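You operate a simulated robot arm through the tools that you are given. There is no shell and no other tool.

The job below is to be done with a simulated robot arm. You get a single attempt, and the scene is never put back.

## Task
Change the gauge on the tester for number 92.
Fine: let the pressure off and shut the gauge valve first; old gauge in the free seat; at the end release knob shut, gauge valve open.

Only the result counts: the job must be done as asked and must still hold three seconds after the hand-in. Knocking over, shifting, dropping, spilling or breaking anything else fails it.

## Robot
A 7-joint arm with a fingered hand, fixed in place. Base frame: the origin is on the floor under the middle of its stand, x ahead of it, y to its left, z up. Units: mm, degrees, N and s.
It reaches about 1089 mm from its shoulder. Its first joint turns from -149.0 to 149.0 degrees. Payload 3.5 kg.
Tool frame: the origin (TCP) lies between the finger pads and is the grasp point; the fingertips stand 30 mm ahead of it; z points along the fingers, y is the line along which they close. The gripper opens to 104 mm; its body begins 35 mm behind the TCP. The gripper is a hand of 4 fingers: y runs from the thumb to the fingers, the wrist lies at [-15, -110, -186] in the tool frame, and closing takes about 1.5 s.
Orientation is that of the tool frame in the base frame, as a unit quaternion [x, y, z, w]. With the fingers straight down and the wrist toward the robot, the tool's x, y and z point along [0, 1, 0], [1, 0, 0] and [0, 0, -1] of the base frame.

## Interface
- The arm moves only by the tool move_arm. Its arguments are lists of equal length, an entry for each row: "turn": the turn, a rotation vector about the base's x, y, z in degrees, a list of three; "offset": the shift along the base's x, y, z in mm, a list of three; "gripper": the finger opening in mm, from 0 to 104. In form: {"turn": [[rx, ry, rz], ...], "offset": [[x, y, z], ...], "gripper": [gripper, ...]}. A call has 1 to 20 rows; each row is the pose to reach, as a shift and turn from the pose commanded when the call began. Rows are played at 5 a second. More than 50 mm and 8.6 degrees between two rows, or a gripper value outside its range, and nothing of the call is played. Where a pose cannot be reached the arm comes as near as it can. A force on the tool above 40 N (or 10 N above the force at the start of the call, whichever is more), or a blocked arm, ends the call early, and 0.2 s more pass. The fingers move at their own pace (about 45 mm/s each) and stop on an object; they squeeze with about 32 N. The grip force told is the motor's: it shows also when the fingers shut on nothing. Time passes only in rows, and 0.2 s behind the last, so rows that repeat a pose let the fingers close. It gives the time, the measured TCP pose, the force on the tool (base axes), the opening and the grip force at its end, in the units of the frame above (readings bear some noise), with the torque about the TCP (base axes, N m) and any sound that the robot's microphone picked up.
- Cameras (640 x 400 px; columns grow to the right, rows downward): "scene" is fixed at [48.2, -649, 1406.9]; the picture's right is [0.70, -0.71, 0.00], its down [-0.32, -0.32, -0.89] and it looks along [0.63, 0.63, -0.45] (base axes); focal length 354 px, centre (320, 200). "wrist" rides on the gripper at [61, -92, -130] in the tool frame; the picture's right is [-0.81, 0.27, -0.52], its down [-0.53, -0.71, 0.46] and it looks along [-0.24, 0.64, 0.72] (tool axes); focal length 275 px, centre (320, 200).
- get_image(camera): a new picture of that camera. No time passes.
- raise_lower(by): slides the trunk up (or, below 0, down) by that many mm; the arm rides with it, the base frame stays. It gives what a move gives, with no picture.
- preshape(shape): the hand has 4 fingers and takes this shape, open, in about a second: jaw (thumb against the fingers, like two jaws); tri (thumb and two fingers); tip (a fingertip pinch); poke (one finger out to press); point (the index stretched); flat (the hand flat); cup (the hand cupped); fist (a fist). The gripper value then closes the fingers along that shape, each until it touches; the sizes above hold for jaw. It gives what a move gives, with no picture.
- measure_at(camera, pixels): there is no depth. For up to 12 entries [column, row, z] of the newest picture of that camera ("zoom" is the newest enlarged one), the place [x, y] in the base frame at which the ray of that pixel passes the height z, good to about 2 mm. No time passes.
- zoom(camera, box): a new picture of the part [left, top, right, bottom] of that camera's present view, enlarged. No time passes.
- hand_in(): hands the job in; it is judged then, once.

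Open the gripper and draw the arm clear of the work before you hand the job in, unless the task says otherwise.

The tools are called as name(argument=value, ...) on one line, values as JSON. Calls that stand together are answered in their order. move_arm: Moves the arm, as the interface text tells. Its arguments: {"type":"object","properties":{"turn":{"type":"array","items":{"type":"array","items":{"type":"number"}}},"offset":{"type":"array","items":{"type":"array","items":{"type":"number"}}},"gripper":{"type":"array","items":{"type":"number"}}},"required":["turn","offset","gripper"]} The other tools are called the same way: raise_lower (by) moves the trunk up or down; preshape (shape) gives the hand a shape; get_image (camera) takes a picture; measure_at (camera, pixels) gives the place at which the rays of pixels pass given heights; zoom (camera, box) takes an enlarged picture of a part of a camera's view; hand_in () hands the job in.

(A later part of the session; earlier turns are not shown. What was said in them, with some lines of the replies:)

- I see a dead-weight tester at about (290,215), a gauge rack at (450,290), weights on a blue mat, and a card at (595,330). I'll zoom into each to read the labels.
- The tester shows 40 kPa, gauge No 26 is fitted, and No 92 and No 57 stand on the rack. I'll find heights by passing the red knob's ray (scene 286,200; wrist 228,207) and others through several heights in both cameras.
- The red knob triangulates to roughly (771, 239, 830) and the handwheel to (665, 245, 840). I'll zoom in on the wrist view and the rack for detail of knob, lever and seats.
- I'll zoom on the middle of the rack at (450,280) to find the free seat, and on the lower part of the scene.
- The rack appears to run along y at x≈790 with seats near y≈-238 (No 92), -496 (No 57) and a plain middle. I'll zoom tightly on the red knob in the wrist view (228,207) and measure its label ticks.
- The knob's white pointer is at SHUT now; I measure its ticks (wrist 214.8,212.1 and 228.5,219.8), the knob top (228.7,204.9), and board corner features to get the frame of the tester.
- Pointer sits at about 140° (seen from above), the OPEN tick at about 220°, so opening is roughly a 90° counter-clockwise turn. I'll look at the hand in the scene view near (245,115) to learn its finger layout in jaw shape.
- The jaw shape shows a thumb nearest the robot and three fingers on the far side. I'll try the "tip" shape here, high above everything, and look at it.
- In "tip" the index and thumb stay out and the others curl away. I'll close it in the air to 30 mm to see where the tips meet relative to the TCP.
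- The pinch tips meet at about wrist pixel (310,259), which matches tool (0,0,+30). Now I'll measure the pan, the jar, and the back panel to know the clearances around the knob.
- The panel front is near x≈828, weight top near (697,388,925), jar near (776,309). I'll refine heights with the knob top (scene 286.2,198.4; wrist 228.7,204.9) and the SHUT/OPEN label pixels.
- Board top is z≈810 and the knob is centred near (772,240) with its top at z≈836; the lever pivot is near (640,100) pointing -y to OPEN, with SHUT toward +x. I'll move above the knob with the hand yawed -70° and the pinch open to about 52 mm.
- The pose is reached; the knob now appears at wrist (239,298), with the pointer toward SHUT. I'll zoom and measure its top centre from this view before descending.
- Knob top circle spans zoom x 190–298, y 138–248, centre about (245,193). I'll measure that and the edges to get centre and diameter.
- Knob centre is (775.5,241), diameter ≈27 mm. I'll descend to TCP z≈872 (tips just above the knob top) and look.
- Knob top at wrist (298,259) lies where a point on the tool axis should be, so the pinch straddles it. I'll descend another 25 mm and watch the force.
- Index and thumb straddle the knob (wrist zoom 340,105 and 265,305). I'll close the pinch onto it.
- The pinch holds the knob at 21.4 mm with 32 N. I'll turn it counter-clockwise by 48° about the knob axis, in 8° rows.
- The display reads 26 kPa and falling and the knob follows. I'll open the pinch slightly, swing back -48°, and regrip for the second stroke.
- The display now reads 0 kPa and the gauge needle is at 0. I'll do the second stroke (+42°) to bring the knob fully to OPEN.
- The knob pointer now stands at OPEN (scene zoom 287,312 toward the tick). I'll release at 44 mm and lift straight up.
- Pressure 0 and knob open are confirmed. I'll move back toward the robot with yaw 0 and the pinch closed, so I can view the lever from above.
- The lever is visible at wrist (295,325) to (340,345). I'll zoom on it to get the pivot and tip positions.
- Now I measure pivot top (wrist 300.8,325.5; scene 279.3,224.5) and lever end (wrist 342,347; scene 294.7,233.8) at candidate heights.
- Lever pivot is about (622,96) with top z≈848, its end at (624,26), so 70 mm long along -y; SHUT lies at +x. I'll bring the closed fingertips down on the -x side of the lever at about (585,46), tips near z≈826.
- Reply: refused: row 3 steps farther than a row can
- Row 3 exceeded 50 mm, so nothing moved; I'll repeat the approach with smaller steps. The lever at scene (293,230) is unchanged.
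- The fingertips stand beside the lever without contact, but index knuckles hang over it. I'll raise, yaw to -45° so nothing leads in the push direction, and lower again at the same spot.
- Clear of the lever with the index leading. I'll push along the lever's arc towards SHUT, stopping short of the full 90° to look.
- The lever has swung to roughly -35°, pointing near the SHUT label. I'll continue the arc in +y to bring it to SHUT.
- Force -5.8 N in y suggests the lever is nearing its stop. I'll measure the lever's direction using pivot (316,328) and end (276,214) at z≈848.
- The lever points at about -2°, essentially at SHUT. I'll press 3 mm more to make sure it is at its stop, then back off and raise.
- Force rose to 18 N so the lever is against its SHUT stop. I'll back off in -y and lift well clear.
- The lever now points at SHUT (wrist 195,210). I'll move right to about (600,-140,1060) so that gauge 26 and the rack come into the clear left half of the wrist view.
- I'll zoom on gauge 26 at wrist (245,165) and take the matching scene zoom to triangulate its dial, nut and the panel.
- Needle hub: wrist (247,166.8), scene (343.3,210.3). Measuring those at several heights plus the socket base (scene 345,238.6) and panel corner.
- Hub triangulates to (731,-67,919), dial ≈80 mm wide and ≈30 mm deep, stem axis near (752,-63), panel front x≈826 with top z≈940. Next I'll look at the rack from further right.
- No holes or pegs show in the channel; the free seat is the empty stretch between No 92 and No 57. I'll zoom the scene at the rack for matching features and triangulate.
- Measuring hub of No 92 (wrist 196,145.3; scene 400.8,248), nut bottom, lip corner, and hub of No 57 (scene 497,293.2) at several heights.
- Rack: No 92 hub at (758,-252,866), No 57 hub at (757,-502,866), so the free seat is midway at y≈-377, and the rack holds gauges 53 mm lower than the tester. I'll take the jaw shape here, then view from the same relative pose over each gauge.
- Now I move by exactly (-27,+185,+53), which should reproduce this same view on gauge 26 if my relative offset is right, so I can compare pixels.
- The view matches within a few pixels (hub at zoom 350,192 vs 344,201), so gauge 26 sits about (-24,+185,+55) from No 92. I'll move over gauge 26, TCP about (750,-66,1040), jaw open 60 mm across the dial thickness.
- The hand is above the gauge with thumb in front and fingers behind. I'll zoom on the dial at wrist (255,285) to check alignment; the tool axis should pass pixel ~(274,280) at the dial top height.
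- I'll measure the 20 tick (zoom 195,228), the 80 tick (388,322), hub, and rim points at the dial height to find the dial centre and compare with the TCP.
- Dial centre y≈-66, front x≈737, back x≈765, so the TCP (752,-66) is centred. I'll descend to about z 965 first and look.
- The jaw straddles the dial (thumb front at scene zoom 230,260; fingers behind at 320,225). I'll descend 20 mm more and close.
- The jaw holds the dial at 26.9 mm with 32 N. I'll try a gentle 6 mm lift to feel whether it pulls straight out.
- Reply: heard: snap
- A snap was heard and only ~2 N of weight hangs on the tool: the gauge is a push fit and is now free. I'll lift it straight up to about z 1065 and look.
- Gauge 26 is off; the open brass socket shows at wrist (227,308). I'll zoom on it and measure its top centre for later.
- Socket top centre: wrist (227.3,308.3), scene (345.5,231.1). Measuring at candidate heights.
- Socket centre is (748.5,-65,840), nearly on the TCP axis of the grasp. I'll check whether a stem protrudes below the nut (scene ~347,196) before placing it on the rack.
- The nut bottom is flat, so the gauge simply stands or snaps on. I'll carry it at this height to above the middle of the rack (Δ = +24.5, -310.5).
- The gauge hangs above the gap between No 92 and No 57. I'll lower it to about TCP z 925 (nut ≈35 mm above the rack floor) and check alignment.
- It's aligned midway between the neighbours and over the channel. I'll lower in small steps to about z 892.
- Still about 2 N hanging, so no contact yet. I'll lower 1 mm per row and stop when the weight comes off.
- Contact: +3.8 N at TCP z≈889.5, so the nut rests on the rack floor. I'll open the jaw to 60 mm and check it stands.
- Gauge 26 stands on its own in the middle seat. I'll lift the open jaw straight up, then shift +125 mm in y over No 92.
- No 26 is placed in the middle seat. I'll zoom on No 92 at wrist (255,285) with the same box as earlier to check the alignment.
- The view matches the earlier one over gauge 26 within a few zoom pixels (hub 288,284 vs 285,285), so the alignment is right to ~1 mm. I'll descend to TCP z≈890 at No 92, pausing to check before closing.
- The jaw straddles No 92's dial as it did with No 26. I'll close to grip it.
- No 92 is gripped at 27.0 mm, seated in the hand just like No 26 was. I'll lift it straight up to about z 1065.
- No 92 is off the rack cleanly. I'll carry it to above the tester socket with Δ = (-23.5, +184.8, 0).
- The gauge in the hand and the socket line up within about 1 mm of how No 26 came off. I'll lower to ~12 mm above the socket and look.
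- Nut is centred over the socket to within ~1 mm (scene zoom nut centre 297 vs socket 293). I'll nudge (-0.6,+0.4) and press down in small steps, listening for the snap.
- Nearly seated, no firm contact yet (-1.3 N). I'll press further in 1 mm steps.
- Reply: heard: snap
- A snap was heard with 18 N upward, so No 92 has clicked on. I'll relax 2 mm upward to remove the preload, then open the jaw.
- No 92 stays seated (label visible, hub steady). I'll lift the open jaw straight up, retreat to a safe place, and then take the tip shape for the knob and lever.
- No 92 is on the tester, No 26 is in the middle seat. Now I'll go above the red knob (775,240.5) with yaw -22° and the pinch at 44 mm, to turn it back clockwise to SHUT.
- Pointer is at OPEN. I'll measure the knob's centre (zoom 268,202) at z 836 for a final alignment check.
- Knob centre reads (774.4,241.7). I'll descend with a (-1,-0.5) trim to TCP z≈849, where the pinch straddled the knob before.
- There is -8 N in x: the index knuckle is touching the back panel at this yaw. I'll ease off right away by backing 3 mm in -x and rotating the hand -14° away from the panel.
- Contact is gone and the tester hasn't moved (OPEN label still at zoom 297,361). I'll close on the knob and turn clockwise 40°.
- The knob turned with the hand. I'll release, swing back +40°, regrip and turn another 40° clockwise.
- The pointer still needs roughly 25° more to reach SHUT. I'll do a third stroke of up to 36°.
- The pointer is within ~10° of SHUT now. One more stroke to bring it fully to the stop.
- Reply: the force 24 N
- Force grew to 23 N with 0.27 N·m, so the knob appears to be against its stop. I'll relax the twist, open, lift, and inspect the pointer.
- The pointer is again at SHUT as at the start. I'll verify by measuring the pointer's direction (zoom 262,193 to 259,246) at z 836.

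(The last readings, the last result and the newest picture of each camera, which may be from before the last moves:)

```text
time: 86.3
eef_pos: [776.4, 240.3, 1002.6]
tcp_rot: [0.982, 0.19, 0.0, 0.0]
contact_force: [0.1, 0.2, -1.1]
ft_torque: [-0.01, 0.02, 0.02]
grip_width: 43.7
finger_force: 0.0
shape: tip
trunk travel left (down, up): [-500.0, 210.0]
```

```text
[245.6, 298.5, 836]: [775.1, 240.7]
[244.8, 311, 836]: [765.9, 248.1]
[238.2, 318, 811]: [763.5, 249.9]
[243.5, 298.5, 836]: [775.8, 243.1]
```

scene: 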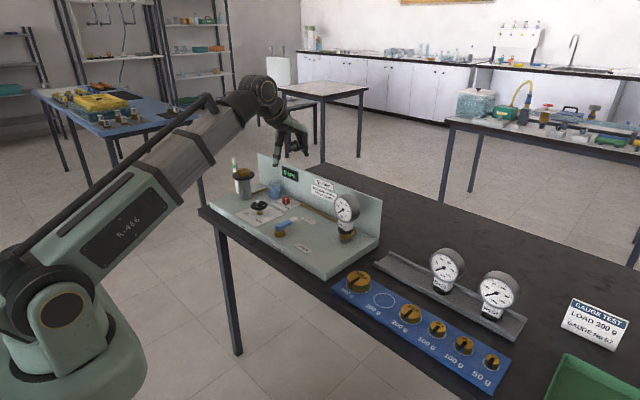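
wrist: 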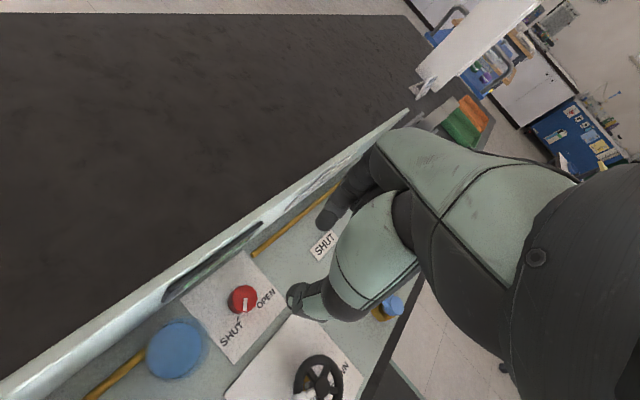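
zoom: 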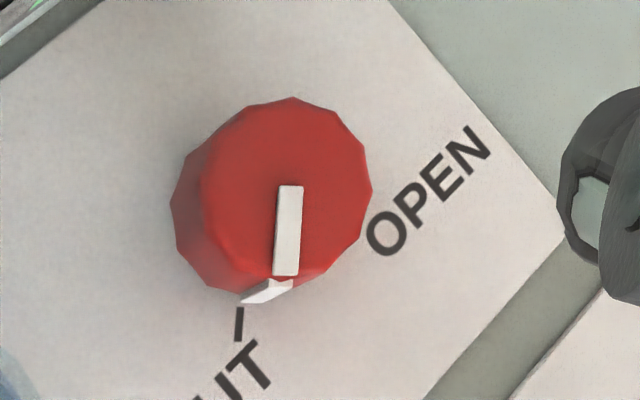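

Pointer direction is 141°, the same as at the start, so the release knob is shut. Next I'll go to the +y side of the lever with closed tips (TCP 667,141) and yaw -45°, then down to z≈857.

move_arm(turn=[[0, 0, 4], [0, 0, 8], [0, 0, 12], [0, 0, 16], [0, 0, 20], [0, 0, 23], [0, 0, 23], [0, 0, 23], [0, 0, 23], [0, 0, 23], [0, 0, 23]], offset=[[-18, -17, 0], [-36, -34, 0], [-54, -50, 0], [-72, -67, 0], [-90, -84, 0], [-108.5, -99.5, -10], [-108.5, -99.5, -45], [-108.5, -99.5, -80], [-108.5, -99.5, -110], [-108.5, -99.5, -132], [-108.5, -99.5, -145]], gripper=[30, 20, 10, 0, 0, 0, 0, 0, 0, 0, 0])

get_image(camera="wrist")

zoom(camera="scene", box=[220, 160, 360, 260])

```text
time: 88.7
eef_pos: [667.0, 139.3, 853.8]
tcp_rot: [0.924, 0.383, 0.0, 0.0]
contact_force: [0.3, 0.0, -0.3]
ft_torque: [0.01, -0.02, -0.01]
grip_width: 0.3
finger_force: 31.9
shape: tip
trunk travel left (down, up): [-500.0, 210.0]
```

```text
taken
```

wrist: 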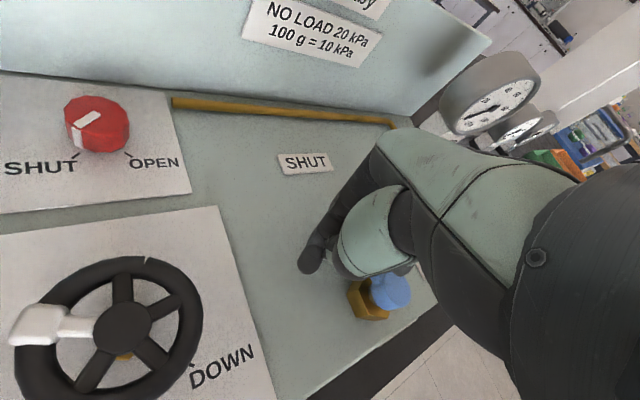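

```text
4.00 times, centred on (290, 210) of scene
```

zoom: 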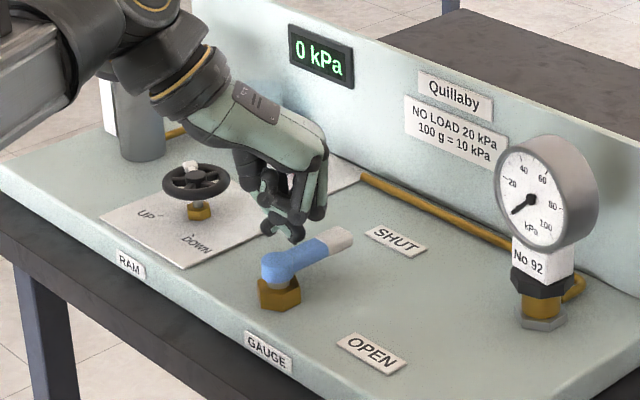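

The closed tips stand on the +y side of the lever, clear of the handwheel. I'll push along the arc clockwise toward OPEN, stopping near -75° to look.

move_arm(turn=[[0, 0, 0], [0, 0, 0], [0, 0, 0], [0, 0, 0], [0, 0, 0], [0, 0, 0], [0, 0, 0], [0, 0, 0], [0, 0, 0], [0, 0, 0], [0, 0, 0], [0, 0, 0]], offset=[[0, -10, 0], [0, -19, 0], [3, -25, 0], [5, -31.5, 0], [6, -38, 0], [6.5, -45, 0], [6, -52, 0], [4.5, -58, 0], [2, -64.5, 0], [-0.8, -70.5, 0], [-5, -76, 0], [-9.2, -81, 0]], gripper=[0, 0, 0, 0, 0, 0, 0, 0, 0, 0, 0, 0])

get_image(camera="wrist")

zoom(camera="scene", box=[230, 180, 350, 260])

```text
time: 91.3
eef_pos: [656.2, 59.6, 856.7]
tcp_rot: [0.924, 0.383, 0.0, 0.001]
contact_force: [0.8, -0.1, -0.6]
ft_torque: [0.0, -0.02, 0.03]
grip_width: 0.3
finger_force: 31.7
shape: tip
trunk travel left (down, up): [-500.0, 210.0]
```

```text
taken
```

wrist: 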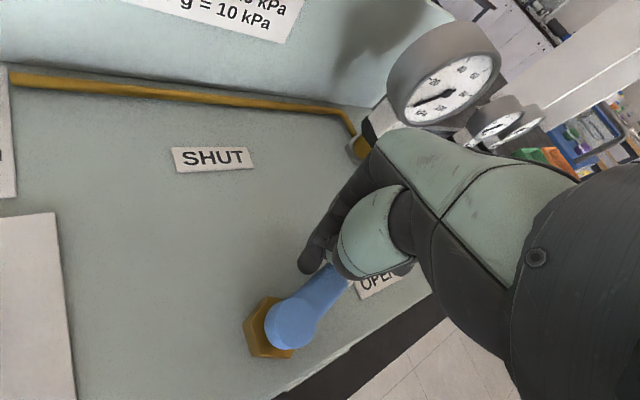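

```text
5.00 times, centred on (290, 220) of scene
```

zoom: 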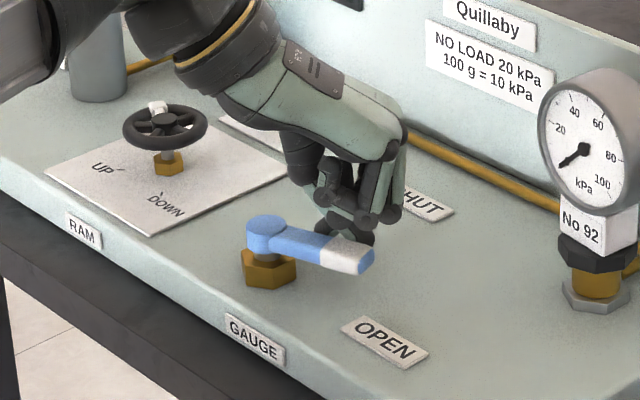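

The lever has swung to about -65°. I'll continue pushing in -x to bring it to OPEN.

move_arm(turn=[[0, 0, 0], [0, 0, 0], [0, 0, 0], [0, 0, 0], [0, 0, 0]], offset=[[-4, -3, 0], [-8, -5.5, 0], [-11, -7, 0], [-13, -8, 0], [-15, -8, 0]], gripper=[0, 0, 0, 0, 0])

get_image(camera="wrist")

zoom(camera="scene", box=[230, 180, 350, 260])

```text
time: 92.5
eef_pos: [644.6, 51.8, 856.9]
tcp_rot: [0.924, 0.382, 0.001, 0.0]
contact_force: [14.3, 2.3, 3.0]
ft_torque: [0.08, -0.21, -0.18]
grip_width: 0.0
finger_force: 31.9
shape: tip
trunk travel left (down, up): [-500.0, 210.0]
```

```text
taken
```

wrist: 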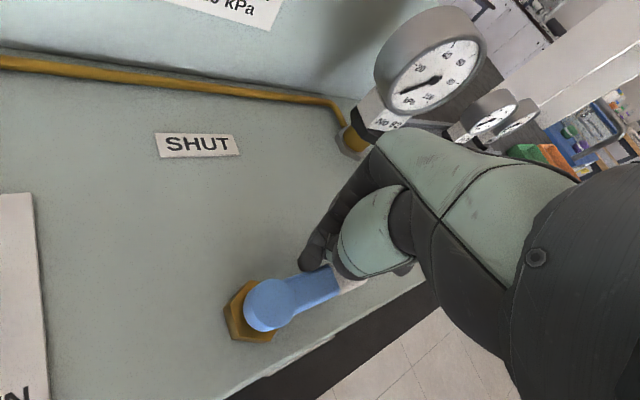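

```text
5.00 times, centred on (290, 220) of scene
```

zoom: 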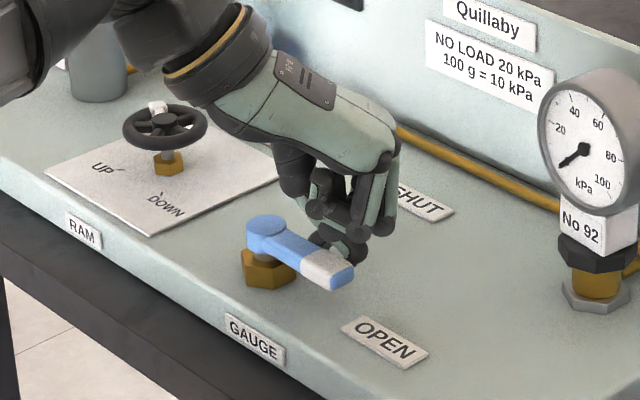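

14 N in +x means the lever is at its OPEN stop, and its end at scene zoom (352,272) matches the original picture. I'll back off in +x, lift, and retreat.

move_arm(turn=[[0, 0, 0], [0, 0, 0], [0, 0, 0], [0, 0, 0], [0, 0, 0], [0, 0, 0], [0, 0, 8], [0, 0, 16], [0, 0, 24], [0, 0, 32], [0, 0, 40], [0, 0, 45]], offset=[[8, 3, 0], [16, 6, 0], [16, 6, 35], [16, 6, 80], [16, 6, 125], [16, 6, 165], [-5, 20, 190], [-30, 35, 210], [-55, 50, 225], [-80, 70, 235], [-105, 90, 245], [-120, 110, 250]], gripper=[0, 0, 0, 0, 0, 0, 10, 20, 30, 40, 50, 60])

get_image(camera="scene")

zoom(camera="scene", box=[200, 140, 400, 290])

zoom(camera="scene", box=[320, 210, 540, 390])

get_image(camera="wrist")

```text
time: 95.1
eef_pos: [523.3, 160.8, 1104.4]
tcp_rot: [0.706, 0.708, 0.0, 0.0]
contact_force: [0.9, -1.0, -1.0]
ft_torque: [0.01, 0.02, 0.0]
grip_width: 59.7
finger_force: 0.1
shape: tip
trunk travel left (down, up): [-500.0, 210.0]
```

```text
taken
```

scene: 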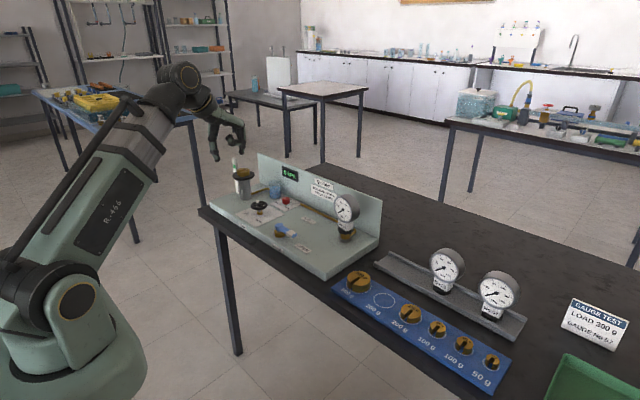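

```text
2.67 times, centred on (300, 215) of scene
```

zoom: 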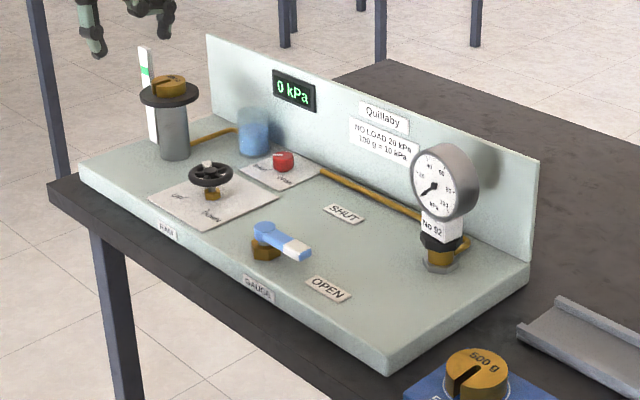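

```text
2.22 times, centred on (430, 300) of scene
```

zoom: 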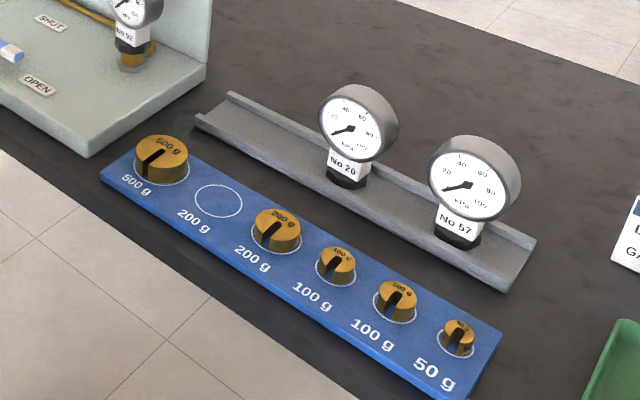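

```text
taken
```

wrist: 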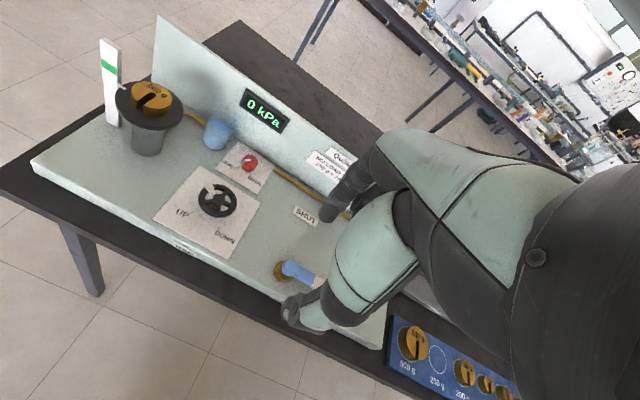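

Everything appears in place: No 92 on the tester, No 26 in the middle seat, lever at OPEN, tester unshifted. I'll do a last zoom on the knob and lever before handing in.

zoom(camera="wrist", box=[200, 130, 360, 300])

zoom(camera="scene", box=[245, 180, 325, 250])

zoom(camera="scene", box=[315, 180, 395, 255])

```text
2.35 times, centred on (280, 215) of wrist
```

zoom: 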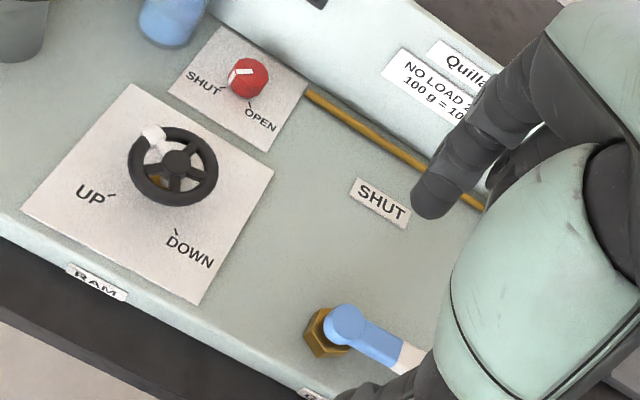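

```text
5.71 times, centred on (285, 215) of scene
```

zoom: 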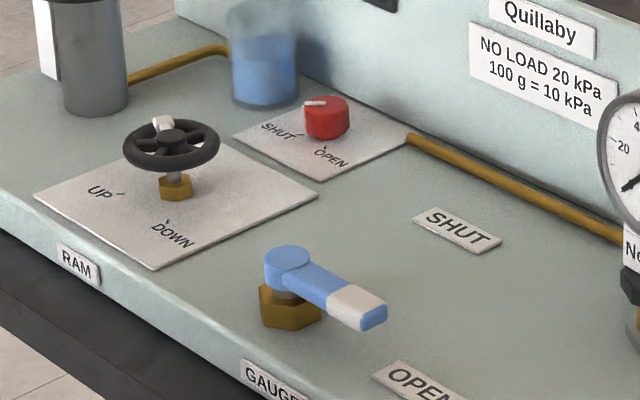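

```text
5.33 times, centred on (355, 218) of scene
```

zoom: 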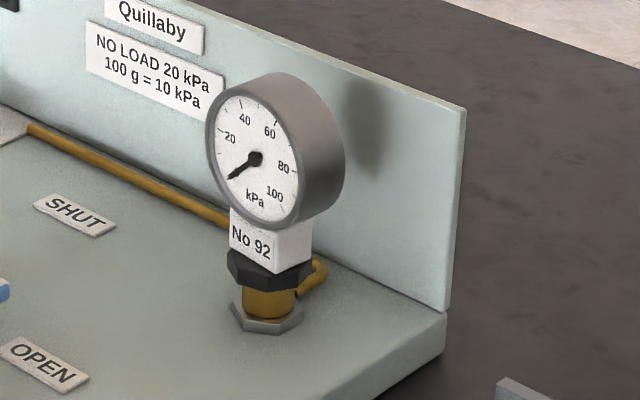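

The knob points to SHUT, the lever is at OPEN, No 92 is seated on the socket, and the hand is open and clear. I'm handing in the job.

hand_in()

```text
The job is handed in.
```

The gauge on the tester is changed: No 92 is now on the socket, and the job has been handed in. I don't have the verdict, only what the last pictures showed.

- **Before the change:** I opened the release knob until the display read 0 kPa, then shut the gauge valve against its stop.
- **Gauges:** No 26 snapped off and now stands in the free middle seat of the rack. No 92 snapped onto the tester. No 57 was not touched.
- **At the end:** the release knob is back at SHUT and the gauge valve is at OPEN. The display reads 0 kPa.
- **Contact:** a knuckle touched the tester's back panel once with about 8 N, and I backed off. The tester's labels and corners sit where they were at the start.

The card on the bench says gauge No 57 with a 300 g load. I followed your request for No 92 and left the 200 g on the pan as it was.
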